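You operate a simulated robot arm through the tools that you are given. There is no shell and no other tool. Be economical: measure what you need, move in short steps, check, and stop when the job is done.

You are at the controls of a simulated two-armed robot. One attempt, no reset.

TASK
Take the striped towel from the top of the blue desk and lay it out flat on the top of the games table.
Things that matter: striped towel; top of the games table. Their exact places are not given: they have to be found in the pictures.

Only the result counts: the job must be done as asked and must still hold three seconds after the hand-in. Knocking over, shifting, dropping, spilling or breaking anything else fails it. Flat cloth is picked up by pressing the open fingertips on it (5 to 10 N) and closing them slowly along it; thin cloth reads only 2 to 8 mm in the jaws.

THE ROBOT
Two 7-joint arms with two-finger parallel grippers on one trunk, on a base that drives. Base frame: it is fixed to the floor where the robot stands at the start and does not move with it; the origin is under the middle of the robot, x ahead of it, y to its left, z up; the surface under the hand at the start is at about z = 0.8. Readings come in m, degrees, newtons and seconds.
The left shoulder is at the start at [0.05, 0.165, 1.03], the right one opposite. With the tool pointing down near the work surface each hand reaches from about 0.24 to 0.7 m from the robot's upright axis, wherever it stands, measured 20 degrees to its own side. Places, roughly: top of the games table [-1.8, -0.5, 0.8]. Payload 3.91 kg a hand.
The tool frame of a hand sits at the grasp point between the pads (the TCP): z along the fingers, y along the line on which they close. The tips reach 0.03 m beyond it. The gripper opens to 0.11 m. The fingers are 0.02 m wide and 0.01 m thick; the gripper's body (0.048 by 0.112 m) begins 0.055 m behind the TCP.
Orientation is that of the tool frame in the base frame, as a unit quaternion [x, y, z, w]. With the fingers straight down and closing along the base's y, the tool's x points along the base's -x, its y along +y and its z along -z.

THE INTERFACE
- The arms move only by the tool arm_command. It takes "left_increments", "right_increments" or both (then of equal length, played together; a hand with none holds still); each is a list of rows, each a list of 7 numbers: the shift along the tool's x, y, z in units of 40 mm (1.0 is 40 mm), then the turn, a rotation vector about the tool's x, y, z in units of 4 degrees (1.0 is 4 degrees), then the finger opening in m, from 0 to 0.11. In form: [[x, y, z, wx, wy, wz, grip], ...]. A call has 1 to 8 rows; each row shifts and turns the commanded pose from where the row before left it, along the tool's axes as they then stand. A call with a number of a shift or a turn outside -1 to 1 is refused whole. A row lasts 0.2 s, in which the tool goes at most 0.05 m and 8.6 degrees; a call with a longer step from one row to the next is refused whole, and so is a gripper value outside its range. Where a pose cannot be reached the arm comes as near as it can. A force on the tool above 40 N (or 10 N above the force at the start of the call, whichever is more), or a blocked arm, ends the call early, and 0.2 s more pass. Each finger travels about 0.045 m/s and halts on what it meets, pressing with about 39 N; the grip force reading is that of the motor and also rises with nothing between the fingers. The clock runs only during rows and for 0.2 s after the last one: add rows that do not move to give the fingers time. It gives the time, the measured TCP pose, the force on the tool (base axes), the opening and the grip force at its end, in the units of the frame above (readings bear some noise), with the torque about the TCP (base axes, N m) and any sound that the robot's microphone picked up.
- Cameras (640 x 400 px; columns grow to the right, rows downward): "scene" is now at [0.1196, -0.0073, 1.2148]; the picture's right is [-0.10, -0.99, 0.00], its down [-0.43, 0.04, -0.90] and it looks along [0.90, -0.09, -0.43] (base axes); focal length 285 px, centre (320, 200). "left" rides on the left gripper at [0.072, -0.017, -0.103] in its tool frame; the picture's right is [0.23, 0.97, 0.00], its down [-0.76, 0.18, -0.62] and it looks along [-0.61, 0.14, 0.78] (tool axes); focal length 222 px, centre (320, 200). "right" rides on the right gripper at [0.072, 0.017, -0.103] in its tool frame; the picture's right is [-0.23, 0.97, 0.00], its down [-0.76, -0.18, -0.62] and it looks along [-0.61, -0.14, 0.78] (tool axes); focal length 222 px, centre (320, 200).
- capture(camera): a new picture of that camera. The clock stands still meanwhile.
- move_column(by): slides the trunk up (or, below 0, down) by that many m; the arms and the scene camera ride with it, the base frame stays. It gives what a move gives, with no picture.
- roll_base(legs): drives the robot by 1 to 6 legs, each [ahead, left, turn to the left] in m, m and degrees, along the robot's own axes; the way and the turn of a leg run together, so that a leg with both is an arc; at most 1.5 m and 180 degrees a leg. The arms and the cameras ride along, it lands a little off, and it stops where it bumps. It gives what a move gives.
- aim_head(pan, tilt): turns the head with the scene camera to pan (to the left, within 80 degrees either way) and tilt (down, from -29 to 69), counted from straight ahead of the robot. It gives what a move gives.
- measure_at(camera, pixels): for up to 12 pixels [column, row] of the newest picture of that camera ("zoom" is the newest enlarged one), the place [x, y, z] in the base frame of the surface seen there, good to about 0.002 m. The clock stands still meanwhile.
- enlarge(camera, box): a new picture of the part [left, top, right, bottom] of that camera's present view, enlarged. The clock stands still meanwhile.
- hand_in(): hands the job in; it is judged then, once.

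Work in short steps. Measure before you move; look again where a grasp or a placing could have gone wrong, and mend it. You have 80 turns and 62 pictures in all, those below and enlarged ones among them. Open the grippers and draw the arms clear of the work before you hand the job in, unless the task says otherwise; then end with one line.

The tools are called by a JSON object that holds its "op" and its "data". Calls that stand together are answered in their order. arm_command: Moves the arms, as the interface text tells. Its arguments: {"type":"object","properties":{"left_increments":{"type":"array","items":{"type":"array","items":{"type":"number"}}},"right_increments":{"type":"array","items":{"type":"array","items":{"type":"number"}}}},"required":[]} The other tools are called the same way: move_column (by) slides the trunk up or down; roll_base (legs) drives the base; aim_head (pan, tilt) turns the head that bears the scene camera; capture (camera) takes a picture; measure_at (camera, pixels) gives the place of the surface under pixels of a picture; enlarge (camera, box) takes an enlarged picture of a part of a camera's view; hand_in () hands the job in.

At the start:

```text
time: 0.0
left_tcp_pos: [0.4474, 0.1762, 1.0369]
left_tool_rot: [0.0, 1.0, 0.0, 0.001]
left_wrist_force: [-1.0, -0.2, 0.7]
left_ft_torque: [-0.02, 0.0, -0.02]
left_gripper_width: 0.1098
left_grip_force: 0.0
right_tcp_pos: [0.474, -0.1921, 1.0186]
right_tool_rot: [0.0, 1.0, 0.0, -0.001]
right_wrist_force: [-0.3, 0.3, 0.6]
right_ft_torque: [0.01, -0.03, -0.04]
right_gripper_width: 0.1099
right_grip_force: 0.0
trunk travel left (down, up): [-0.25, 0.253]
robot x, y, heading: [-0.0007, -0.0002, 0.1]
head pan, tilt: [-5.9, 25.5]
```

scene: 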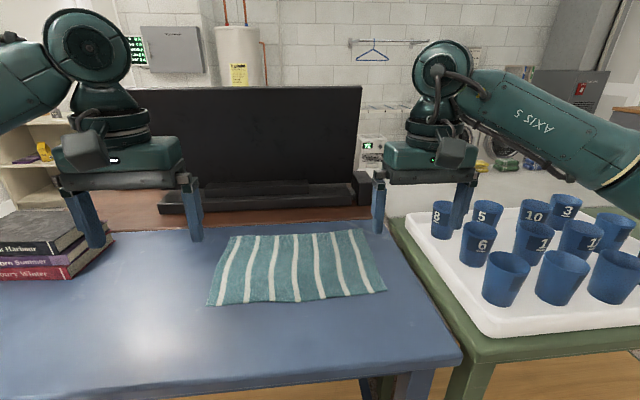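
right: 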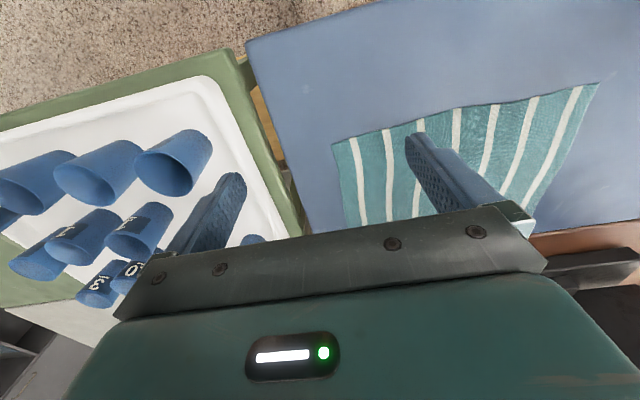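
left: 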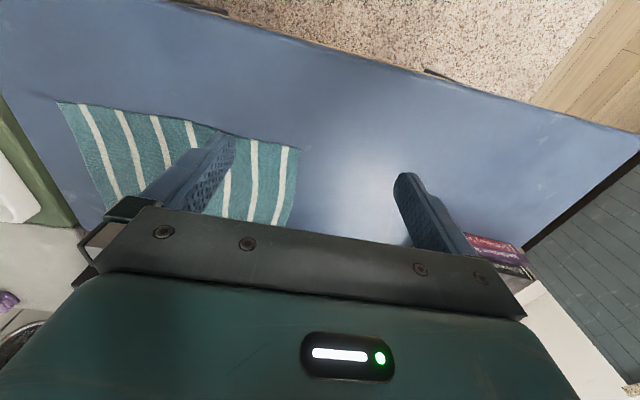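

The towel lies on the blue desk with corners near scene pixels (230,236), (362,230), (386,291), (208,305). I measure them along with the desk surface.

{"op": "measure_at", "data": {"camera": "scene", "pixels": [[231, 237], [361, 231], [384, 290], [209, 303], [297, 300], [295, 234], [300, 265], [218, 270], [373, 260], [300, 330], [460, 355], [170, 250]]}}

{"op": "enlarge", "data": {"camera": "scene", "box": [190, 210, 410, 330]}}

```text
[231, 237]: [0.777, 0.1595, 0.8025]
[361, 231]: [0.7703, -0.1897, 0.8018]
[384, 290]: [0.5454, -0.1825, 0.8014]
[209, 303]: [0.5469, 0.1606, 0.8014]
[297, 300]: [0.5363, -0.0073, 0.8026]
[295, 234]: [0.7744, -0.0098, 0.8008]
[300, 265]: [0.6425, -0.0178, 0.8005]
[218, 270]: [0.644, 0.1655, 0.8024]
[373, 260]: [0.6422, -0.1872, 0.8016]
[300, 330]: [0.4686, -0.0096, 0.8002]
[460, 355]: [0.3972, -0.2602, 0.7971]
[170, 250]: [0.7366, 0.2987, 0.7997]
```

```text
2.91 times, centred on (300, 270) of scene
```

zoom: 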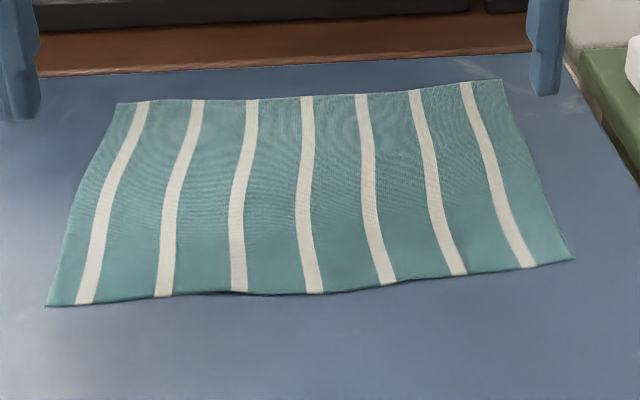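

The towel is about 0.23 m deep (x 0.545–0.775) and 0.35 m wide (y −0.185 to 0.163), flat at z≈0.80. I'll take the two near corners with both hands, first hovering above them with the fingers part open.

{"op": "arm_command", "data": {"left_increments": [[-0.3425, -0.135, 0.553, 0, 0, 0, 0.04], [-0.3425, -0.135, 0.553, 0, 0, 0, 0.04], [-0.3425, -0.135, 0.553, 0, 0, 0, 0.04], [-0.3425, -0.135, 0.553, 0, 0, 0, 0.04], [-0.3425, -0.135, 0.553, 0, 0, 0, 0.04], [-0.3425, -0.135, 0.553, 0, 0, 0, 0.04], [-0.3425, -0.135, 0.553, 0, 0, 0, 0.04], [-0.3425, -0.135, 0.553, 0, 0, 0, 0.04]], "right_increments": [[-0.256, 0.116, 0.496, 0, 0, 0, 0.04], [-0.256, 0.116, 0.496, 0, 0, 0, 0.04], [-0.256, 0.116, 0.496, 0, 0, 0, 0.04], [-0.256, 0.116, 0.496, 0, 0, 0, 0.04], [-0.256, 0.116, 0.496, 0, 0, 0, 0.04], [-0.256, 0.116, 0.496, 0, 0, 0, 0.04], [-0.256, 0.116, 0.496, 0, 0, 0, 0.04], [-0.256, 0.116, 0.496, 0, 0, 0, 0.04]]}}

{"op": "capture", "data": {"camera": "scene"}}

```text
time: 1.8
left_tcp_pos: [0.5569, 0.1329, 0.8599]
left_tool_rot: [0.0, 1.0, 0.0, -0.001]
left_wrist_force: [-0.2, -0.5, 0.0]
left_ft_torque: [0.0, 0.01, -0.03]
left_gripper_width: 0.0399
left_grip_force: 0.1
right_tcp_pos: [0.5549, -0.1552, 0.8584]
right_tool_rot: [-0.001, 1.0, 0.0, 0.0]
right_wrist_force: [-0.3, -0.3, -0.6]
right_ft_torque: [-0.02, 0.03, -0.02]
right_gripper_width: 0.0398
right_grip_force: 0.0
trunk travel left (down, up): [-0.25, 0.253]
robot x, y, heading: [-0.0022, 0.0009, -0.0]
head pan, tilt: [-5.9, 25.5]
```

```text
57 pictures are left
```

scene: 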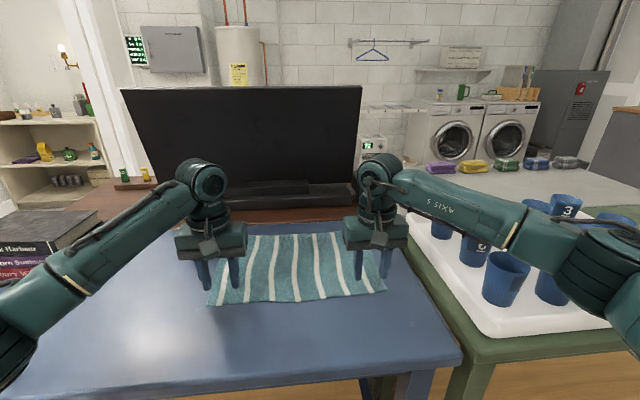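

Both hands hover about 2.8 cm (tips) above the near corners. I check the right forearm's height over the cups before going down.

{"op": "measure_at", "data": {"camera": "scene", "pixels": [[575, 275], [545, 245], [600, 280], [505, 255], [555, 255], [480, 215], [535, 204], [565, 200]]}}

{"op": "capture", "data": {"camera": "right"}}

```text
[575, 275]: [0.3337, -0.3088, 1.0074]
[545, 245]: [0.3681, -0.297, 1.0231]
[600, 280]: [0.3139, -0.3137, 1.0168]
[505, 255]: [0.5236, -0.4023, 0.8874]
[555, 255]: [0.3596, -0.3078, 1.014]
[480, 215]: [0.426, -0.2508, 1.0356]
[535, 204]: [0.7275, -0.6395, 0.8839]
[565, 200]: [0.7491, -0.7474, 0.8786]
```

```text
56 pictures are left
```

right: 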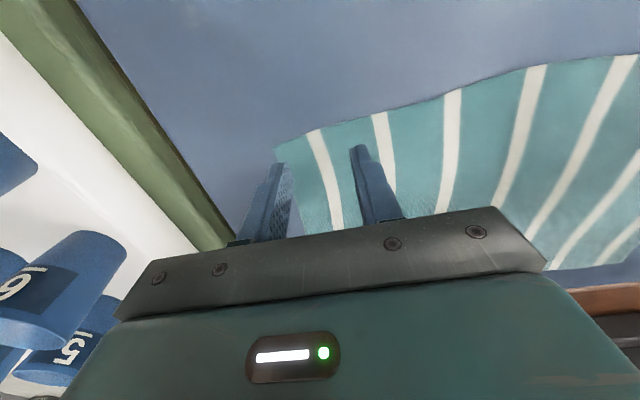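

Arm clears the cups. I check the towel's corner against the outer right finger, and view the left one too.

{"op": "measure_at", "data": {"camera": "right", "pixels": [[281, 153], [330, 131], [300, 200], [378, 117]]}}

{"op": "capture", "data": {"camera": "left"}}

```text
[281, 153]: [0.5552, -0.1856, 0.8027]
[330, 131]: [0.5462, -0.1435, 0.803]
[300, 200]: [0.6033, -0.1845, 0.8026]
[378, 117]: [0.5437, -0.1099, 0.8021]
```

```text
55 pictures are left
```

left: 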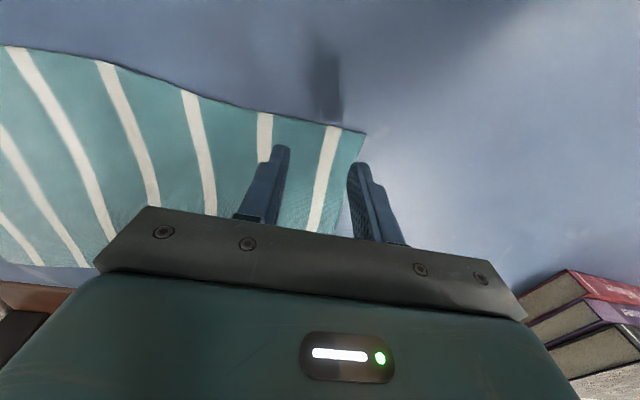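

The right near edge is at x≈0.547–0.555, so I'll shift the right hand a bit inward. I measure the left corner (365,135).

{"op": "measure_at", "data": {"camera": "left", "pixels": [[361, 135], [330, 128], [265, 115], [340, 200]]}}

```text
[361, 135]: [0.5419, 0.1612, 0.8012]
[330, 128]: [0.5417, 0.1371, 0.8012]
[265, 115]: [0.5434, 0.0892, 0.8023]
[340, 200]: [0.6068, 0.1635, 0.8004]
```

I shift each hand inward and lower to about 6 mm above the cloth.

{"op": "arm_command", "data": {"left_increments": [[0, -0.175, 0, 0, 0, 0, 0.04], [0, 0, 0.3, 0, 0, 0, 0.04], [0, 0, 0.25, 0, 0, 0, 0.04], [0, 0, 0, 0, 0, 0, 0.04]], "right_increments": [[-0.15, 0.2, 0, 0, 0, 0, 0.04], [0, 0, 0.3, 0, 0, 0, 0.04], [0, 0, 0.21, 0, 0, 0, 0.04], [0, 0, 0, 0, 0, 0, 0.04]]}}

```text
time: 2.8
left_tcp_pos: [0.5563, 0.125, 0.8381]
left_tool_rot: [0.0, 1.0, 0.0, 0.0]
left_wrist_force: [0.8, -0.1, -0.5]
left_ft_torque: [-0.01, -0.04, -0.01]
left_gripper_width: 0.0399
left_grip_force: 0.0
right_tcp_pos: [0.5596, -0.1466, 0.8393]
right_tool_rot: [0.001, 1.0, 0.001, 0.0]
right_wrist_force: [0.3, 0.3, 0.2]
right_ft_torque: [-0.01, 0.02, 0.05]
right_gripper_width: 0.0402
right_grip_force: 0.0
trunk travel left (down, up): [-0.25, 0.253]
robot x, y, heading: [0.003, -0.0036, -0.1]
head pan, tilt: [-5.9, 25.5]
```

Now I go down in small steps to find contact.

{"op": "arm_command", "data": {"left_increments": [[0, 0, 0.1, 0, 0, 0, 0.04], [0, 0, 0.06, 0, 0, 0, 0.04], [0, 0, 0, 0, 0, 0, 0.04]], "right_increments": [[0, 0, 0.1, 0, 0, 0, 0.04], [0, 0, 0.08, 0, 0, 0, 0.04], [0, 0, 0, 0, 0, 0, 0.04]]}}

```text
time: 3.6
left_tcp_pos: [0.5564, 0.1257, 0.8324]
left_tool_rot: [0.0, 1.0, 0.0, 0.0]
left_wrist_force: [-0.2, -0.1, 0.0]
left_ft_torque: [0.0, 0.03, -0.02]
left_gripper_width: 0.0398
left_grip_force: 0.1
right_tcp_pos: [0.5595, -0.1469, 0.8322]
right_tool_rot: [0.0, 1.0, 0.0, 0.0]
right_wrist_force: [-0.6, -0.2, 0.6]
right_ft_torque: [-0.02, 0.02, 0.04]
right_gripper_width: 0.0401
right_grip_force: 0.1
trunk travel left (down, up): [-0.25, 0.253]
robot x, y, heading: [-0.0006, -0.0038, 0.1]
head pan, tilt: [-5.9, 25.5]
```

No contact yet at z≈0.832; I press down another ~2.5 mm.

{"op": "arm_command", "data": {"left_increments": [[0, 0, 0.04, 0, 0, 0, 0.04], [0, 0, 0.025, 0, 0, 0, 0.04], [0, 0, 0, 0, 0, 0, 0.04]], "right_increments": [[0, 0, 0.04, 0, 0, 0, 0.04], [0, 0, 0.025, 0, 0, 0, 0.04], [0, 0, 0, 0, 0, 0, 0.04]]}}

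```text
time: 4.4
left_tcp_pos: [0.5576, 0.1261, 0.8323]
left_tool_rot: [0.0, 1.0, 0.0, 0.001]
left_wrist_force: [2.6, -0.1, 10.9]
left_ft_torque: [0.05, -0.04, -0.02]
left_gripper_width: 0.0398
left_grip_force: 0.2
right_tcp_pos: [0.5596, -0.1461, 0.8308]
right_tool_rot: [0.0, 1.0, 0.001, 0.002]
right_wrist_force: [2.0, 1.0, 9.5]
right_ft_torque: [-0.03, -0.03, 0.02]
right_gripper_width: 0.0401
right_grip_force: 0.0
trunk travel left (down, up): [-0.25, 0.253]
robot x, y, heading: [0.0017, -0.0044, -0.0]
head pan, tilt: [-5.9, 25.5]
```

Pressing at 10–11 N on both; I ease the left a hair and close slowly.

{"op": "arm_command", "data": {"left_increments": [[0, 0, -0.015, 0, 0, 0, 0.037], [0, 0, 0, 0, 0, 0, 0.034], [0, 0, 0, 0, 0, 0, 0.031], [0, 0, 0, 0, 0, 0, 0.028], [0, 0, 0, 0, 0, 0, 0.025], [0, 0, 0, 0, 0, 0, 0.022], [0, 0, 0, 0, 0, 0, 0.019], [0, 0, 0, 0, 0, 0, 0.016]], "right_increments": [[0, 0, -0.01, 0, 0, 0, 0.037], [0, 0, 0, 0, 0, 0, 0.034], [0, 0, 0, 0, 0, 0, 0.031], [0, 0, 0, 0, 0, 0, 0.028], [0, 0, 0, 0, 0, 0, 0.025], [0, 0, 0, 0, 0, 0, 0.022], [0, 0, 0, 0, 0, 0, 0.019], [0, 0, 0, 0, 0, 0, 0.016]]}}

{"op": "arm_command", "data": {"left_increments": [[0, 0, 0, 0, 0, 0, 0.013], [0, 0, 0, 0, 0, 0, 0.01], [0, 0, 0, 0, 0, 0, 0.007], [0, 0, 0, 0, 0, 0, 0.004], [0, 0, 0, 0, 0, 0, 0.0], [0, 0, 0, 0, 0, 0, 0.0], [0, 0, 0, 0, 0, 0, 0.0]], "right_increments": [[0, 0, 0, 0, 0, 0, 0.013], [0, 0, 0, 0, 0, 0, 0.01], [0, 0, 0, 0, 0, 0, 0.007], [0, 0, 0, 0, 0, 0, 0.004], [0, 0, 0, 0, 0, 0, 0.0], [0, 0, 0, 0, 0, 0, 0.0], [0, 0, 0, 0, 0, 0, 0.0]]}}

{"op": "capture", "data": {"camera": "left"}}

{"op": "capture", "data": {"camera": "right"}}

```text
time: 6.2
left_tcp_pos: [0.5561, 0.125, 0.8319]
left_tool_rot: [0.0, 1.0, -0.001, 0.0]
left_wrist_force: [0.4, -3.0, 9.2]
left_ft_torque: [-0.12, -0.02, 0.02]
left_gripper_width: 0.0166
left_grip_force: 3.7
right_tcp_pos: [0.5605, -0.1473, 0.8302]
right_tool_rot: [-0.001, 1.0, 0.0, 0.002]
right_wrist_force: [-0.3, 5.3, 13.7]
right_ft_torque: [0.1, -0.01, -0.02]
right_gripper_width: 0.0163
right_grip_force: 0.0
trunk travel left (down, up): [-0.25, 0.253]
robot x, y, heading: [-0.0017, -0.0011, 0.2]
head pan, tilt: [-5.9, 25.5]
```

```text
time: 7.8
left_tcp_pos: [0.5563, 0.1221, 0.8314]
left_tool_rot: [0.002, 1.0, -0.003, 0.002]
left_wrist_force: [0.5, -25.7, 8.8]
left_ft_torque: [-0.82, 0.05, 0.08]
left_gripper_width: 0.0017
left_grip_force: 38.9
right_tcp_pos: [0.5607, -0.1444, 0.8315]
right_tool_rot: [-0.001, 1.0, 0.004, 0.001]
right_wrist_force: [-0.9, 26.1, 12.4]
right_ft_torque: [0.81, -0.02, 0.0]
right_gripper_width: 0.0023
right_grip_force: 38.5
trunk travel left (down, up): [-0.25, 0.253]
robot x, y, heading: [0.0021, 0.0018, 0.1]
head pan, tilt: [-5.9, 25.5]
```

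```text
54 pictures are left
```

left: 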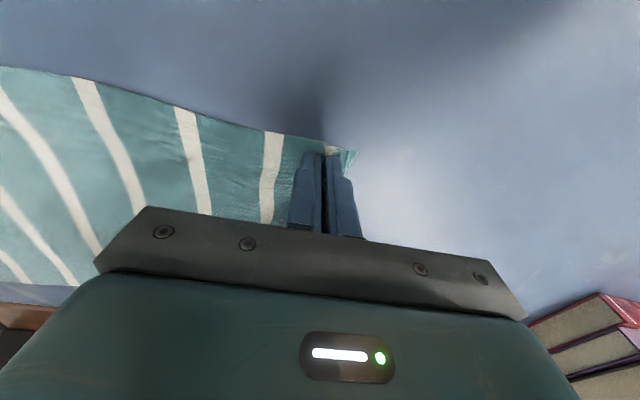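

```text
53 pictures are left
```

right: 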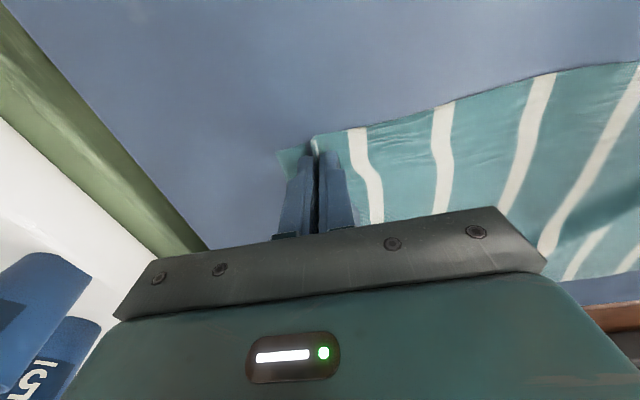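

Both hands hold a ridge (about 2 mm in the jaws), and the cloth is taut between them (26 N). I lift slowly while easing the hands ~6 mm toward each other each.

{"op": "arm_command", "data": {"left_increments": [[0, -0.1, 0, 0, 0, 0, 0], [0, -0.05, -0.1, 0, 0, 0, 0], [0, 0, -0.2, 0, 0, 0, 0], [0, 0, -0.3, 0, 0, 0, 0], [0, 0, -0.4, 0, 0, 0, 0], [0, 0, 0, 0, 0, 0, 0]], "right_increments": [[0, 0.1, 0, 0, 0, 0, 0], [0, 0.05, -0.1, 0, 0, 0, 0], [0, 0, -0.2, 0, 0, 0, 0], [0, 0, -0.3, 0, 0, 0, 0], [0, 0, -0.4, 0, 0, 0, 0], [0, 0, 0, 0, 0, 0, 0]]}}

{"op": "capture", "data": {"camera": "scene"}}

```text
time: 9.2
left_tcp_pos: [0.5575, 0.1206, 0.8702]
left_tool_rot: [0.001, 1.0, -0.001, 0.0]
left_wrist_force: [0.6, -12.2, 0.6]
left_ft_torque: [-0.37, 0.0, 0.02]
left_gripper_width: 0.0013
left_grip_force: 39.5
right_tcp_pos: [0.5593, -0.1406, 0.8706]
right_tool_rot: [0.0, 1.0, 0.001, 0.0]
right_wrist_force: [0.1, 13.9, 0.0]
right_ft_torque: [0.36, -0.02, -0.01]
right_gripper_width: 0.0025
right_grip_force: 39.2
trunk travel left (down, up): [-0.25, 0.253]
robot x, y, heading: [-0.004, -0.0005, 0.0]
head pan, tilt: [-5.9, 25.5]
```

```text
52 pictures are left
```

scene: 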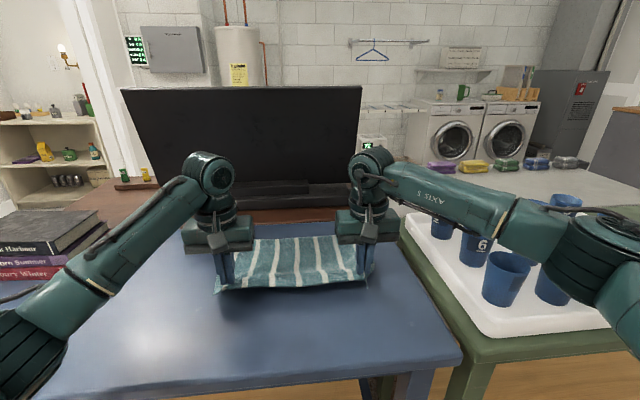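

Both corners lift cleanly. I ease a bit more and raise/retract the hands so the towel hangs free.

{"op": "arm_command", "data": {"left_increments": [[0, -0.1, -0.69, 0, 0, 0, 0], [0, 0, -0.69, 0, 0, 0, 0], [0.2, 0, -0.69, 0, 0, 0, 0], [0.4, 0, -0.69, 0, 0, 0, 0], [0.5, 0, -0.69, 0, 0, 0, 0], [0.6, 0, -0.69, 0, 0, 0, 0], [0.6, 0, -0.69, 0, 0, 0, 0], [0.6, 0, -0.69, 0, 0, 0, 0]], "right_increments": [[0, 0.1, -0.69, 0, 0, 0, 0], [0, 0, -0.69, 0, 0, 0, 0], [0.2, 0, -0.69, 0, 0, 0, 0], [0.4, 0, -0.69, 0, 0, 0, 0], [0.5, 0, -0.69, 0, 0, 0, 0], [0.6, 0, -0.69, 0, 0, 0, 0], [0.6, 0, -0.69, 0, 0, 0, 0], [0.6, 0, -0.69, 0, 0, 0, 0]]}}

{"op": "capture", "data": {"camera": "scene"}}

```text
time: 11.0
left_tcp_pos: [0.4403, 0.1154, 1.0922]
left_tool_rot: [0.0, 1.0, 0.0, 0.0]
left_wrist_force: [-1.1, -0.6, 1.2]
left_ft_torque: [0.03, 0.01, 0.03]
left_gripper_width: 0.0013
left_grip_force: 39.3
right_tcp_pos: [0.4433, -0.1361, 1.0906]
right_tool_rot: [-0.001, 1.0, 0.0, 0.0]
right_wrist_force: [0.6, 0.9, -0.7]
right_ft_torque: [0.01, -0.03, -0.05]
right_gripper_width: 0.0024
right_grip_force: 38.4
trunk travel left (down, up): [-0.25, 0.253]
robot x, y, heading: [-0.0022, -0.0009, -0.0]
head pan, tilt: [-5.9, 25.5]
```

```text
51 pictures are left
```

scene: 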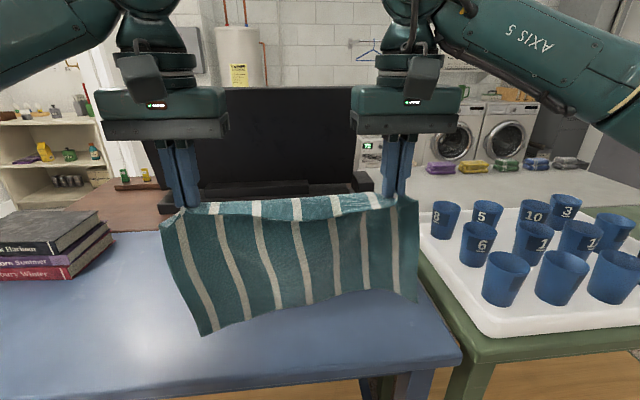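

The towel hangs freely from both hands. I raise the trunk 0.12 and look to the sides before driving.

{"op": "move_column", "data": {"by": 0.12}}

{"op": "aim_head", "data": {"pan": -80, "tilt": 25}}

{"op": "capture", "data": {"camera": "scene"}}

{"op": "aim_head", "data": {"pan": 80, "tilt": 25}}

{"op": "capture", "data": {"camera": "scene"}}

```text
time: 12.5
left_tcp_pos: [0.4415, 0.115, 1.2111]
left_tool_rot: [0.0, 1.0, 0.0, 0.0]
left_wrist_force: [0.9, -0.8, -0.1]
left_ft_torque: [0.02, 0.03, -0.01]
left_gripper_width: 0.0013
left_grip_force: 39.5
right_tcp_pos: [0.4453, -0.1378, 1.2099]
right_tool_rot: [-0.001, 1.0, 0.001, 0.001]
right_wrist_force: [1.2, 1.0, -1.4]
right_ft_torque: [-0.03, -0.02, 0.02]
right_gripper_width: 0.0022
right_grip_force: 39.0
trunk travel left (down, up): [-0.37, 0.133]
robot x, y, heading: [-0.0001, -0.0001, -0.1]
head pan, tilt: [-5.9, 25.5]
```

```text
time: 14.0
left_tcp_pos: [0.4417, 0.1149, 1.2104]
left_tool_rot: [-0.001, 1.0, 0.0, 0.001]
left_wrist_force: [0.3, 0.0, 0.3]
left_ft_torque: [-0.02, -0.02, 0.03]
left_gripper_width: 0.0017
left_grip_force: 38.8
right_tcp_pos: [0.4445, -0.1378, 1.2105]
right_tool_rot: [-0.001, 1.0, 0.0, 0.0]
right_wrist_force: [0.7, 0.4, -0.3]
right_ft_torque: [-0.04, -0.01, -0.02]
right_gripper_width: 0.0022
right_grip_force: 39.0
trunk travel left (down, up): [-0.37, 0.133]
robot x, y, heading: [0.0013, 0.0004, 0.0]
head pan, tilt: [-80.0, 25.0]
```

```text
50 pictures are left
```

scene: 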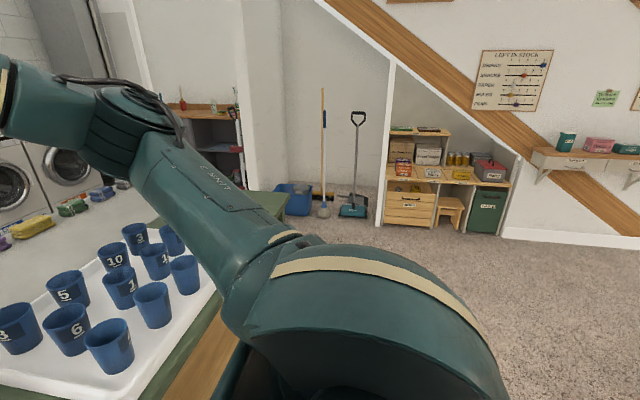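

```text
time: 16.4
left_tcp_pos: [0.4424, 0.1146, 1.2109]
left_tool_rot: [0.001, 1.0, 0.0, 0.0]
left_wrist_force: [0.1, -0.3, -0.6]
left_ft_torque: [0.0, 0.0, -0.02]
left_gripper_width: 0.0012
left_grip_force: 38.9
right_tcp_pos: [0.4455, -0.1373, 1.2108]
right_tool_rot: [0.001, 1.0, 0.0, -0.001]
right_wrist_force: [-0.2, -0.1, -0.3]
right_ft_torque: [0.01, -0.02, 0.01]
right_gripper_width: 0.0023
right_grip_force: 39.1
trunk travel left (down, up): [-0.37, 0.133]
robot x, y, heading: [-0.0005, -0.0048, -0.2]
head pan, tilt: [80.0, 25.0]
```

```text
49 pictures are left
```

scene: 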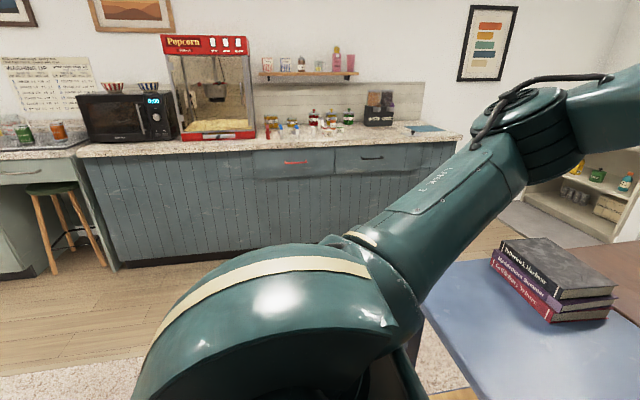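

The floor around is open. I back off 0.35 m and turn left 90°, then look toward the region behind.

{"op": "roll_base", "data": {"legs": [[-0.35, 0, 0], [0, 0, 90]]}}

{"op": "aim_head", "data": {"pan": 75, "tilt": 30}}

{"op": "capture", "data": {"camera": "scene"}}

```text
time: 22.5
left_tcp_pos: [-0.4567, 0.4417, 1.2108]
left_tool_rot: [-0.704, 0.71, 0.0, 0.0]
left_wrist_force: [0.4, 0.0, -0.7]
left_ft_torque: [0.05, 0.02, -0.02]
left_gripper_width: 0.0015
left_grip_force: 39.8
right_tcp_pos: [-0.2038, 0.4436, 1.2091]
right_tool_rot: [-0.705, 0.709, 0.0, 0.0]
right_wrist_force: [-0.3, -0.1, -0.4]
right_ft_torque: [-0.02, 0.04, -0.05]
right_gripper_width: 0.0027
right_grip_force: 38.9
trunk travel left (down, up): [-0.37, 0.133]
robot x, y, heading: [-0.3446, 0.0021, 89.7]
head pan, tilt: [80.0, 25.0]
```

```text
time: 23.1
left_tcp_pos: [-0.4562, 0.4424, 1.2107]
left_tool_rot: [-0.705, 0.71, 0.0, 0.0]
left_wrist_force: [0.3, -0.4, 0.7]
left_ft_torque: [-0.04, -0.01, -0.02]
left_gripper_width: 0.0015
left_grip_force: 39.1
right_tcp_pos: [-0.2057, 0.4436, 1.2101]
right_tool_rot: [-0.705, 0.709, 0.0, -0.001]
right_wrist_force: [-0.7, -0.5, -0.5]
right_ft_torque: [-0.04, 0.05, -0.06]
right_gripper_width: 0.0025
right_grip_force: 38.7
trunk travel left (down, up): [-0.37, 0.133]
robot x, y, heading: [-0.3418, 0.0019, 89.6]
head pan, tilt: [75.0, 30.0]
```

```text
48 pictures are left
```

scene: 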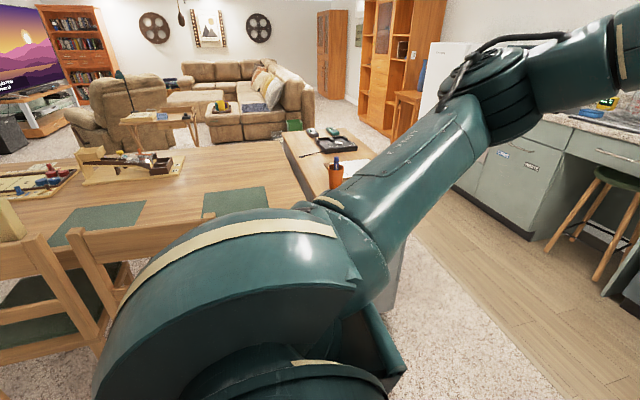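

The games table with two chairs and items is behind. I measure its edges and the chair nearest me.

{"op": "measure_at", "data": {"camera": "scene", "pixels": [[270, 155], [295, 205], [110, 215], [205, 210], [180, 165], [80, 165], [40, 245], [160, 225], [95, 340], [330, 150], [25, 320], [340, 185]]}}

```text
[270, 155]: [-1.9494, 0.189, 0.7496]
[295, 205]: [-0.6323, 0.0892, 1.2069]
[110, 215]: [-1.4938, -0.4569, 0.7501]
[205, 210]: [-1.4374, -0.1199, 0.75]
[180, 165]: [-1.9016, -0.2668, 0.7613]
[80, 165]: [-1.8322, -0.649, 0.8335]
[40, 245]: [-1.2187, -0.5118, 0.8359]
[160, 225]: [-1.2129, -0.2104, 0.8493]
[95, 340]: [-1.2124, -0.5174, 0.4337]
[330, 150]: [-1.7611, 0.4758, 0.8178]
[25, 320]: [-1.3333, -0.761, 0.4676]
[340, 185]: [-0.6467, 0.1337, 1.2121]
```

Table top is at z=0.75, chair backs at x≈−1.21 (z 0.85). I turn to face the table and look at it head on.

{"op": "roll_base", "data": {"legs": [[0, 0, 90]]}}

{"op": "aim_head", "data": {"pan": 20, "tilt": 22}}

{"op": "capture", "data": {"camera": "scene"}}

```text
time: 27.4
left_tcp_pos: [-0.7887, -0.1086, 1.2114]
left_tool_rot: [1.0, -0.007, 0.0, 0.0]
left_wrist_force: [-0.2, 0.8, -0.6]
left_ft_torque: [0.0, 0.02, -0.06]
left_gripper_width: 0.0016
left_grip_force: 38.7
right_tcp_pos: [-0.7872, 0.1428, 1.2099]
right_tool_rot: [1.0, -0.007, 0.0, -0.001]
right_wrist_force: [0.0, -0.4, 0.1]
right_ft_torque: [0.02, -0.01, -0.02]
right_gripper_width: 0.0025
right_grip_force: 39.2
trunk travel left (down, up): [-0.37, 0.133]
robot x, y, heading: [-0.3457, 0.004, 179.3]
head pan, tilt: [75.0, 30.0]
```

```text
time: 28.6
left_tcp_pos: [-0.788, -0.1073, 1.2119]
left_tool_rot: [1.0, -0.007, 0.0, 0.0]
left_wrist_force: [-0.7, 0.4, -0.6]
left_ft_torque: [0.02, -0.01, -0.05]
left_gripper_width: 0.0015
left_grip_force: 39.1
right_tcp_pos: [-0.7871, 0.1436, 1.2101]
right_tool_rot: [1.0, -0.007, 0.0, 0.0]
right_wrist_force: [-0.4, 0.1, 0.4]
right_ft_torque: [-0.04, 0.01, -0.07]
right_gripper_width: 0.0024
right_grip_force: 38.9
trunk travel left (down, up): [-0.37, 0.133]
robot x, y, heading: [-0.3474, -0.0013, 179.1]
head pan, tilt: [20.0, 22.0]
```

```text
47 pictures are left
```

scene: 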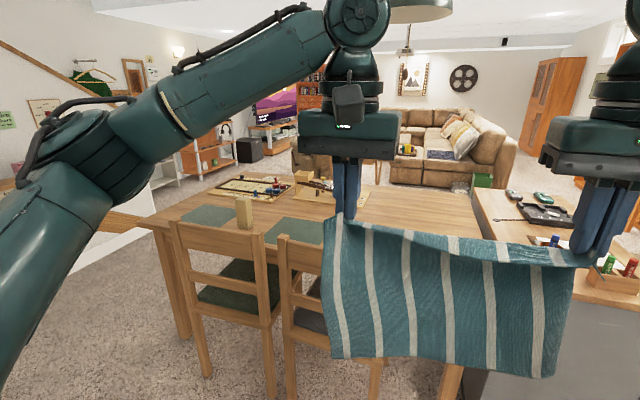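

I measure the free table area to the right of the placemats, the edges, items, and the lamp.

{"op": "measure_at", "data": {"camera": "scene", "pixels": [[146, 220], [245, 210], [225, 185], [325, 192], [440, 185], [470, 193], [430, 215], [300, 228], [208, 212], [290, 245], [420, 10], [480, 195]]}}

{"op": "enlarge", "data": {"camera": "scene", "box": [140, 140, 500, 365]}}

```text
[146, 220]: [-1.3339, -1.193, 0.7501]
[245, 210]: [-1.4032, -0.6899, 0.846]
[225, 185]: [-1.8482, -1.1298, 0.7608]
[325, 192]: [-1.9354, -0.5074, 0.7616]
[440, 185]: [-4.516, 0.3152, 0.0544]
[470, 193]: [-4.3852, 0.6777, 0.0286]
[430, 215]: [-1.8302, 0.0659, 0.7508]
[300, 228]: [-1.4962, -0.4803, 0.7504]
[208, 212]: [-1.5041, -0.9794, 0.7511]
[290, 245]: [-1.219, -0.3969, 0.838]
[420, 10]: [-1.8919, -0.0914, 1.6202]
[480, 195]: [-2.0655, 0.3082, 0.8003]
```

```text
1.78 times, centred on (320, 252) of scene
```

zoom: 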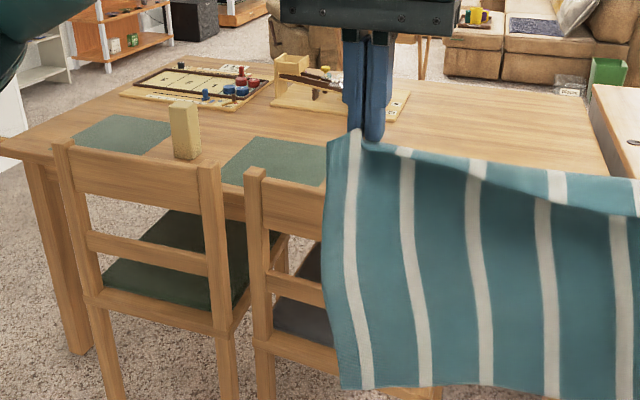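

The towel hides the table's right end. I lower both hands 0.24 m relative to the head to see over them (nothing is beneath here).

{"op": "arm_command", "data": {"left_increments": [[0, 0, 0.75, 0, 0, 0, 0], [0, 0, 0.75, 0, 0, 0, 0], [0, 0, 0.75, 0, 0, 0, 0], [0, 0, 0.75, 0, 0, 0, 0], [0, 0, 0.75, 0, 0, 0, 0], [0, 0, 0.75, 0, 0, 0, 0], [0, 0, 0.75, 0, 0, 0, 0], [0, 0, 0.75, 0, 0, 0, 0]], "right_increments": [[0, 0, 0.75, 0, 0, 0, 0], [0, 0, 0.75, 0, 0, 0, 0], [0, 0, 0.75, 0, 0, 0, 0], [0, 0, 0.75, 0, 0, 0, 0], [0, 0, 0.75, 0, 0, 0, 0], [0, 0, 0.75, 0, 0, 0, 0], [0, 0, 0.75, 0, 0, 0, 0], [0, 0, 0.75, 0, 0, 0, 0]]}}

{"op": "aim_head", "data": {"pan": 10, "tilt": 25}}

{"op": "capture", "data": {"camera": "scene"}}

```text
time: 30.4
left_tcp_pos: [-0.7884, -0.1104, 0.9711]
left_tool_rot: [1.0, -0.008, 0.001, 0.0]
left_wrist_force: [-0.5, 0.1, 0.3]
left_ft_torque: [0.05, -0.04, -0.05]
left_gripper_width: 0.0013
left_grip_force: 39.5
right_tcp_pos: [-0.7891, 0.1438, 0.9705]
right_tool_rot: [1.0, -0.008, 0.0, 0.001]
right_wrist_force: [1.1, -1.5, -0.8]
right_ft_torque: [-0.02, 0.0, -0.06]
right_gripper_width: 0.0023
right_grip_force: 38.8
trunk travel left (down, up): [-0.37, 0.133]
robot x, y, heading: [-0.3457, 0.0019, 179.2]
head pan, tilt: [20.0, 22.0]
```

```text
time: 31.1
left_tcp_pos: [-0.788, -0.1083, 0.9711]
left_tool_rot: [1.0, -0.007, 0.0, 0.0]
left_wrist_force: [-0.9, 0.9, 0.2]
left_ft_torque: [0.02, 0.05, -0.03]
left_gripper_width: 0.0015
left_grip_force: 38.3
right_tcp_pos: [-0.7882, 0.144, 0.9694]
right_tool_rot: [1.0, -0.007, -0.001, 0.0]
right_wrist_force: [0.8, -0.8, -0.8]
right_ft_torque: [-0.03, 0.0, 0.03]
right_gripper_width: 0.0024
right_grip_force: 39.4
trunk travel left (down, up): [-0.37, 0.133]
robot x, y, heading: [-0.3474, 0.0016, 179.4]
head pan, tilt: [10.0, 25.0]
```

```text
45 pictures are left
```

scene: 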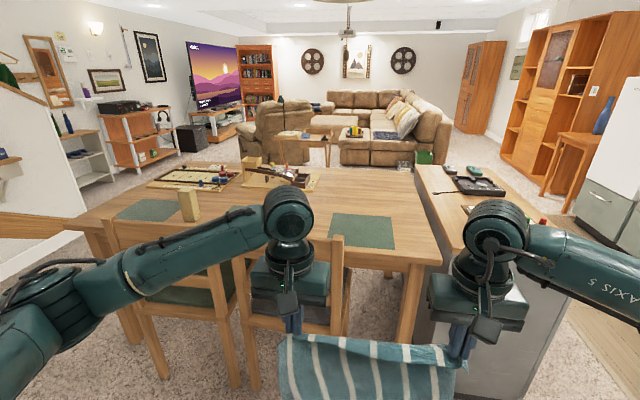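

Now the right end of the table is visible, with a mat at (360,231) and bare wood beyond it. I measure mat and table corners.

{"op": "measure_at", "data": {"camera": "scene", "pixels": [[332, 214], [390, 216], [395, 249], [327, 239], [409, 176], [440, 262], [318, 184], [280, 182], [400, 200], [340, 245], [355, 172], [428, 215]]}}

{"op": "enlarge", "data": {"camera": "scene", "box": [220, 145, 540, 345]}}

```text
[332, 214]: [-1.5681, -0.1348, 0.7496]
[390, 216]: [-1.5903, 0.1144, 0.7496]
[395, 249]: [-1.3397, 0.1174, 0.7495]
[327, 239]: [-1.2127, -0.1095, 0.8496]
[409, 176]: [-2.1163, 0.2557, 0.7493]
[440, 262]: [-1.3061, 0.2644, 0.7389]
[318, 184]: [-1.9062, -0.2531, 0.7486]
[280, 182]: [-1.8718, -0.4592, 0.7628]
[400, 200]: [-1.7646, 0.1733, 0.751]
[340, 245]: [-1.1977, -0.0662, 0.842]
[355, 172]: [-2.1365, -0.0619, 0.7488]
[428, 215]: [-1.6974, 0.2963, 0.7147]
```

```text
2.00 times, centred on (380, 245) of scene
```

zoom: 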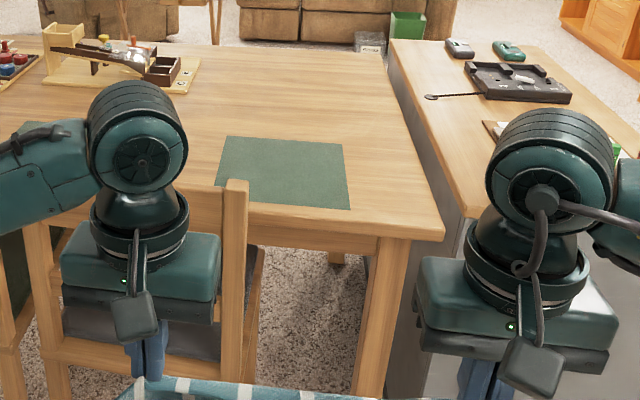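

Table top spans x −1.31 to −2.15, y up to 0.27; mat spans x −1.34 to −1.58; chair backs are at x≈−1.21. I need my base's footprint to know how near I can drive, so I look straight down.

{"op": "aim_head", "data": {"pan": 0, "tilt": 69}}

{"op": "capture", "data": {"camera": "scene"}}

{"op": "measure_at", "data": {"camera": "zoom", "pixels": [[440, 238], [465, 215], [390, 300], [250, 250], [236, 190], [410, 300], [345, 390], [400, 100], [460, 100]]}}

```text
time: 32.2
left_tcp_pos: [-0.7891, -0.1095, 0.9702]
left_tool_rot: [1.0, -0.007, 0.0, -0.001]
left_wrist_force: [0.3, 1.7, 0.2]
left_ft_torque: [0.03, 0.0, -0.06]
left_gripper_width: 0.0016
left_grip_force: 38.7
right_tcp_pos: [-0.7872, 0.1442, 0.9711]
right_tool_rot: [1.0, -0.007, 0.0, 0.0]
right_wrist_force: [0.9, -0.4, 0.5]
right_ft_torque: [-0.05, 0.0, 0.02]
right_gripper_width: 0.0024
right_grip_force: 39.5
trunk travel left (down, up): [-0.37, 0.133]
robot x, y, heading: [-0.3448, -0.0028, 179.3]
head pan, tilt: [0.0, 68.8]
```

```text
43 pictures are left
```

scene: 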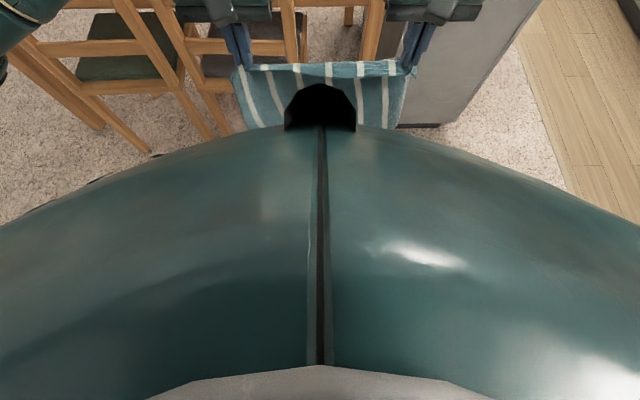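

```text
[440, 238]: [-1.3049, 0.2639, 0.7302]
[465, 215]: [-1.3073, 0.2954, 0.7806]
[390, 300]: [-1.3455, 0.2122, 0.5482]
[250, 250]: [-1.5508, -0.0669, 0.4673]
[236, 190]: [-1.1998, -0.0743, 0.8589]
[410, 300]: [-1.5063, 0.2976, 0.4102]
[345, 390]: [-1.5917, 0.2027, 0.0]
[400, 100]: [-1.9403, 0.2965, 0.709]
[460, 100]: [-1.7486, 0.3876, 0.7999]
```

I measure the body's visible rim, the wheel-like parts at (150,155) and (90,180), the counter's near end (425,124) and chair feet.

{"op": "measure_at", "data": {"camera": "scene", "pixels": [[260, 132], [400, 133], [90, 181], [155, 155], [40, 208], [425, 124], [440, 112], [145, 150], [230, 134], [520, 160], [320, 90], [460, 60]]}}

{"op": "enlarge", "data": {"camera": "scene", "box": [0, 100, 320, 300]}}

```text
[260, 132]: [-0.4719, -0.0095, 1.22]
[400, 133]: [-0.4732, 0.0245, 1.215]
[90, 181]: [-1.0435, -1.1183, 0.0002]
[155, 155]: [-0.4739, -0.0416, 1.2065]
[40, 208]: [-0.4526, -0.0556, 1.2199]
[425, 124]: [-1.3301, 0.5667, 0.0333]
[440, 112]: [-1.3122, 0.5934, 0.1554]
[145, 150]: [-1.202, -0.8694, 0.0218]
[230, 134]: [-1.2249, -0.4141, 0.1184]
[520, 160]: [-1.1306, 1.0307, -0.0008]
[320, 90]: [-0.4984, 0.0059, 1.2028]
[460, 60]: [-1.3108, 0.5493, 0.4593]
```

```text
2.00 times, centred on (160, 200) of scene
```

zoom: 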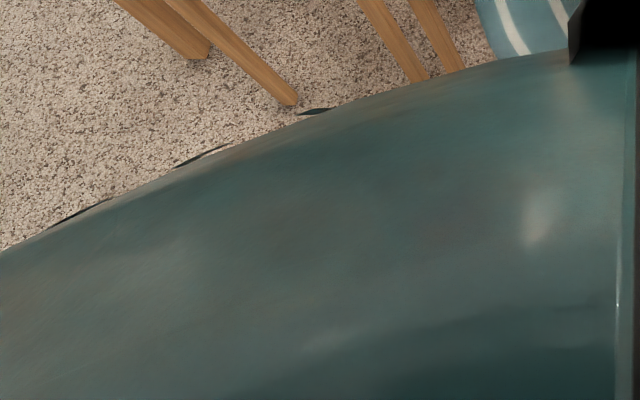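

The chair keeps the base about 0.35 m from the table's near side, which leaves too little reach beyond it. The far side of the table is bare wood, so I look at the right-hand route around the counter.

{"op": "aim_head", "data": {"pan": -35, "tilt": 22}}

{"op": "capture", "data": {"camera": "scene"}}

```text
time: 33.4
left_tcp_pos: [-0.7888, -0.1103, 0.9716]
left_tool_rot: [1.0, -0.007, 0.0, -0.001]
left_wrist_force: [-0.4, 1.0, 0.8]
left_ft_torque: [0.04, 0.01, 0.0]
left_gripper_width: 0.0016
left_grip_force: 39.2
right_tcp_pos: [-0.7881, 0.1452, 0.9699]
right_tool_rot: [1.0, -0.007, 0.0, 0.0]
right_wrist_force: [0.2, -0.7, -0.4]
right_ft_torque: [-0.02, 0.0, -0.01]
right_gripper_width: 0.0023
right_grip_force: 39.0
trunk travel left (down, up): [-0.37, 0.133]
robot x, y, heading: [-0.344, -0.0028, 179.1]
head pan, tilt: [-35.0, 22.0]
```

```text
41 pictures are left
```

scene: 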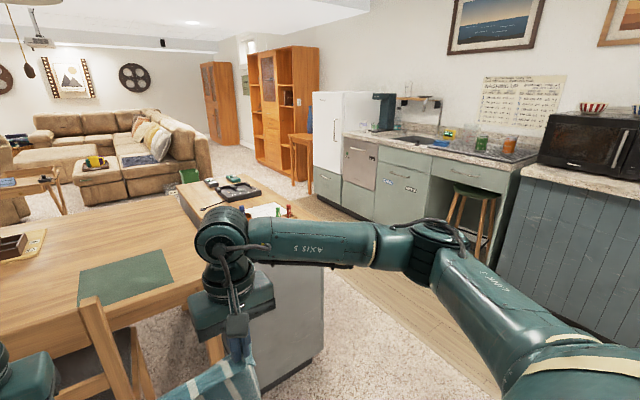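

{"op": "measure_at", "data": {"camera": "scene", "pixels": [[320, 350], [310, 300], [345, 218], [375, 222], [447, 215], [495, 240], [188, 178], [95, 195], [215, 188], [150, 185], [60, 210], [505, 300]]}}

{"op": "enlarge", "data": {"camera": "scene", "box": [0, 100, 320, 300]}}

```text
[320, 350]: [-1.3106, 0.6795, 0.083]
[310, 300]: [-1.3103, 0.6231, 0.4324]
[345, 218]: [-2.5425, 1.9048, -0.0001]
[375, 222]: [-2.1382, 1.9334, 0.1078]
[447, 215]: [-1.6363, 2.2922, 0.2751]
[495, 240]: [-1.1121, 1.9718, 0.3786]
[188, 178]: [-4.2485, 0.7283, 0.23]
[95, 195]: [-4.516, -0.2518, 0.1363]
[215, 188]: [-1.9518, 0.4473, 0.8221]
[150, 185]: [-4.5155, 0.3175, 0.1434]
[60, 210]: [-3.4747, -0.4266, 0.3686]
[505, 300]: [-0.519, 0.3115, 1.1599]
```

```text
2.00 times, centred on (160, 200) of scene
```

zoom: 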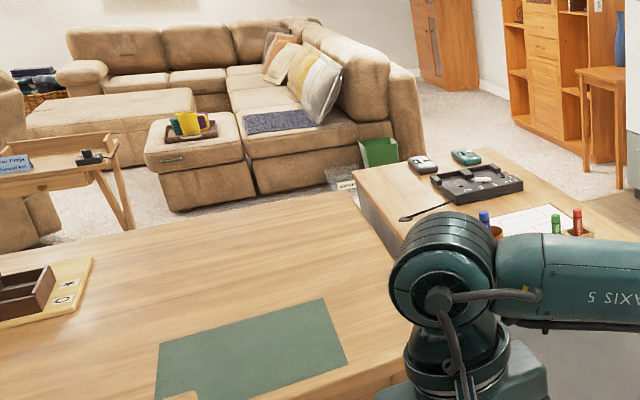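

The corridor between the counter (y≈0.7) and kitchen cabinets (y≈1.9) is about 1.2 m wide, and there is ~2 m of free floor beyond the table. I strafe right 1.3 m into it and look ahead.

{"op": "roll_base", "data": {"legs": [[0, -1.28, 0.8]]}}

{"op": "aim_head", "data": {"pan": 10, "tilt": 25}}

{"op": "capture", "data": {"camera": "scene"}}

```text
time: 44.8
left_tcp_pos: [-0.7748, 1.1643, 0.9717]
left_tool_rot: [1.0, -0.002, 0.0, 0.0]
left_wrist_force: [-0.1, 1.1, 0.5]
left_ft_torque: [0.02, 0.01, -0.04]
left_gripper_width: 0.0014
left_grip_force: 38.4
right_tcp_pos: [-0.7783, 1.4163, 0.9701]
right_tool_rot: [1.0, -0.002, 0.0, 0.0]
right_wrist_force: [0.0, -1.3, -0.1]
right_ft_torque: [-0.02, -0.07, -0.04]
right_gripper_width: 0.0023
right_grip_force: 39.0
trunk travel left (down, up): [-0.37, 0.133]
robot x, y, heading: [-0.3337, 1.2769, 179.7]
head pan, tilt: [-35.0, 22.0]
```

```text
time: 45.9
left_tcp_pos: [-0.7752, 1.1641, 0.9695]
left_tool_rot: [1.0, -0.002, 0.0, 0.0]
left_wrist_force: [0.0, 0.6, -0.5]
left_ft_torque: [0.03, 0.02, -0.01]
left_gripper_width: 0.0017
left_grip_force: 38.8
right_tcp_pos: [-0.7777, 1.4181, 0.9699]
right_tool_rot: [1.0, -0.002, 0.001, 0.0]
right_wrist_force: [-0.6, -1.3, -0.4]
right_ft_torque: [-0.07, -0.05, -0.04]
right_gripper_width: 0.0025
right_grip_force: 39.4
trunk travel left (down, up): [-0.37, 0.133]
robot x, y, heading: [-0.3287, 1.2773, 179.8]
head pan, tilt: [10.0, 25.0]
```

```text
39 pictures are left
```

scene: 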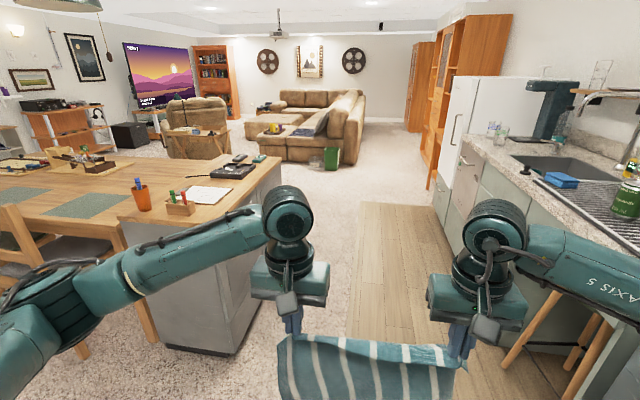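

I check clearance: kitchen counter edge, stool, counter corners, and my elbows.

{"op": "measure_at", "data": {"camera": "scene", "pixels": [[279, 160], [270, 195], [535, 200], [600, 250], [550, 320], [600, 340], [625, 280], [30, 310], [330, 165], [445, 180], [470, 160], [237, 340]]}}

```text
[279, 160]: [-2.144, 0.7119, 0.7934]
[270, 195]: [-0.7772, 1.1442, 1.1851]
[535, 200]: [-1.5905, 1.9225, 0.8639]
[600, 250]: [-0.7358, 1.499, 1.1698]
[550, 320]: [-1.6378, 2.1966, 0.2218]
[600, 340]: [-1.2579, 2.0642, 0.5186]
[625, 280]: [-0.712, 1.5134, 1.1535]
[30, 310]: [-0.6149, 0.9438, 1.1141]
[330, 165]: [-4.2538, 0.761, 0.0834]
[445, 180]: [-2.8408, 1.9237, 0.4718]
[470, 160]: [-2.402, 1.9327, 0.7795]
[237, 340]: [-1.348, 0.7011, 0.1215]
```

The corridor is clear. I drive ahead 2.47 m, past the counter's end at x=−2.15, then strafe left to y≈0.05.

{"op": "roll_base", "data": {"legs": [[1.25, 0, 0], [1.22, 0, 0], [0, 1.23, 0]]}}

{"op": "aim_head", "data": {"pan": 30, "tilt": 30}}

{"op": "capture", "data": {"camera": "scene"}}

```text
time: 68.5
left_tcp_pos: [-3.2418, -0.048, 0.9718]
left_tool_rot: [1.0, -0.001, 0.0, 0.0]
left_wrist_force: [-0.3, 0.4, -0.7]
left_ft_torque: [0.04, 0.04, -0.04]
left_gripper_width: 0.0016
left_grip_force: 39.1
right_tcp_pos: [-3.2448, 0.2047, 0.9707]
right_tool_rot: [1.0, -0.001, 0.0, -0.001]
right_wrist_force: [-0.3, -1.5, -0.7]
right_ft_torque: [-0.04, 0.0, -0.06]
right_gripper_width: 0.0027
right_grip_force: 38.7
trunk travel left (down, up): [-0.37, 0.133]
robot x, y, heading: [-2.799, 0.0635, 179.7]
head pan, tilt: [10.0, 25.0]
```

```text
time: 69.3
left_tcp_pos: [-3.2424, -0.0475, 0.9712]
left_tool_rot: [1.0, 0.0, 0.0, 0.001]
left_wrist_force: [-0.6, -0.4, -0.1]
left_ft_torque: [0.02, 0.0, -0.03]
left_gripper_width: 0.0018
left_grip_force: 38.6
right_tcp_pos: [-3.2454, 0.2047, 0.9707]
right_tool_rot: [1.0, 0.0, 0.0, 0.0]
right_wrist_force: [-0.3, -0.4, 0.0]
right_ft_torque: [-0.02, 0.03, -0.03]
right_gripper_width: 0.0023
right_grip_force: 38.9
trunk travel left (down, up): [-0.37, 0.133]
robot x, y, heading: [-2.7999, 0.0662, 179.9]
head pan, tilt: [30.0, 30.0]
```

```text
38 pictures are left
```

scene: 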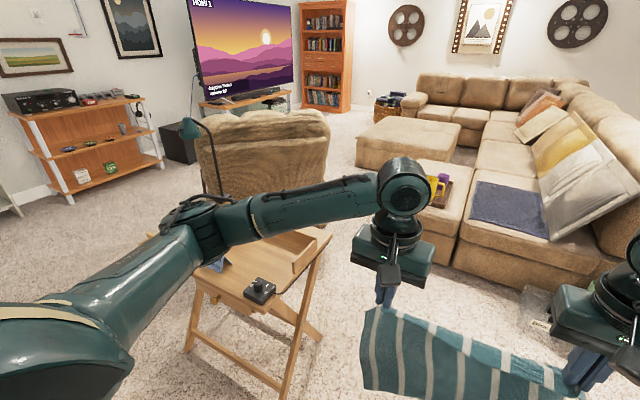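

A side table and a lamp stand to the left; I measure them before turning right (through the open +y side).

{"op": "measure_at", "data": {"camera": "scene", "pixels": [[190, 128], [213, 160], [325, 235], [262, 290], [195, 265], [280, 390], [545, 300], [540, 320]]}}

```text
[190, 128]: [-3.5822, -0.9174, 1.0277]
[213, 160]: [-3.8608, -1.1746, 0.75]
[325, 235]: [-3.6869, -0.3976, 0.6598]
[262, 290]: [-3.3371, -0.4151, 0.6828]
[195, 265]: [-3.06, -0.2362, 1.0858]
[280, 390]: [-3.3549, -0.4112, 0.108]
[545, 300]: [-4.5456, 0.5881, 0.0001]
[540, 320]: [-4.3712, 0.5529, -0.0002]
```

All more than 0.65 m from my axis. I turn right 180° to face the table and view it.

{"op": "roll_base", "data": {"legs": [[0, 0, -179.9]]}}

{"op": "aim_head", "data": {"pan": 0, "tilt": 30}}

{"op": "capture", "data": {"camera": "scene"}}

```text
time: 77.0
left_tcp_pos: [-2.3626, 0.1909, 0.9703]
left_tool_rot: [-0.011, 1.0, 0.0, 0.0]
left_wrist_force: [0.1, -0.2, 0.0]
left_ft_torque: [0.0, 0.05, 0.01]
left_gripper_width: 0.0015
left_grip_force: 38.8
right_tcp_pos: [-2.3538, -0.0617, 0.971]
right_tool_rot: [-0.01, 1.0, 0.001, 0.0]
right_wrist_force: [-0.5, 0.5, -0.1]
right_ft_torque: [-0.02, 0.0, 0.04]
right_gripper_width: 0.0024
right_grip_force: 39.3
trunk travel left (down, up): [-0.37, 0.133]
robot x, y, heading: [-2.7999, 0.0669, 1.3]
head pan, tilt: [30.0, 30.0]
```

```text
time: 78.0
left_tcp_pos: [-2.3609, 0.1912, 0.9701]
left_tool_rot: [-0.011, 1.0, 0.0, 0.001]
left_wrist_force: [0.2, -1.0, 0.3]
left_ft_torque: [0.0, 0.0, 0.08]
left_gripper_width: 0.0013
left_grip_force: 39.5
right_tcp_pos: [-2.3535, -0.0613, 0.9699]
right_tool_rot: [-0.01, 1.0, 0.0, 0.0]
right_wrist_force: [0.5, -0.3, 0.6]
right_ft_torque: [0.01, 0.01, 0.05]
right_gripper_width: 0.0025
right_grip_force: 39.1
trunk travel left (down, up): [-0.37, 0.133]
robot x, y, heading: [-2.8029, 0.0684, 1.4]
head pan, tilt: [0.0, 30.0]
```

```text
37 pictures are left
```

scene: 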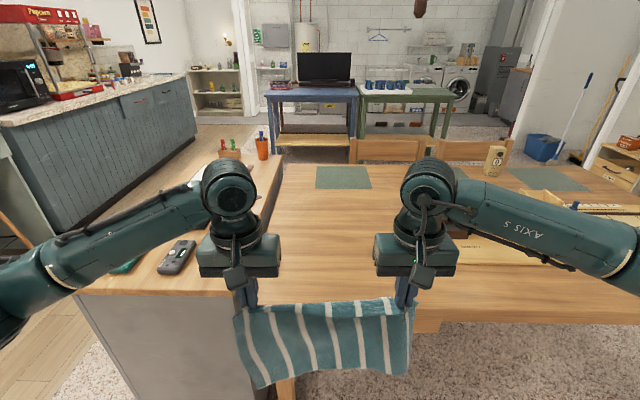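

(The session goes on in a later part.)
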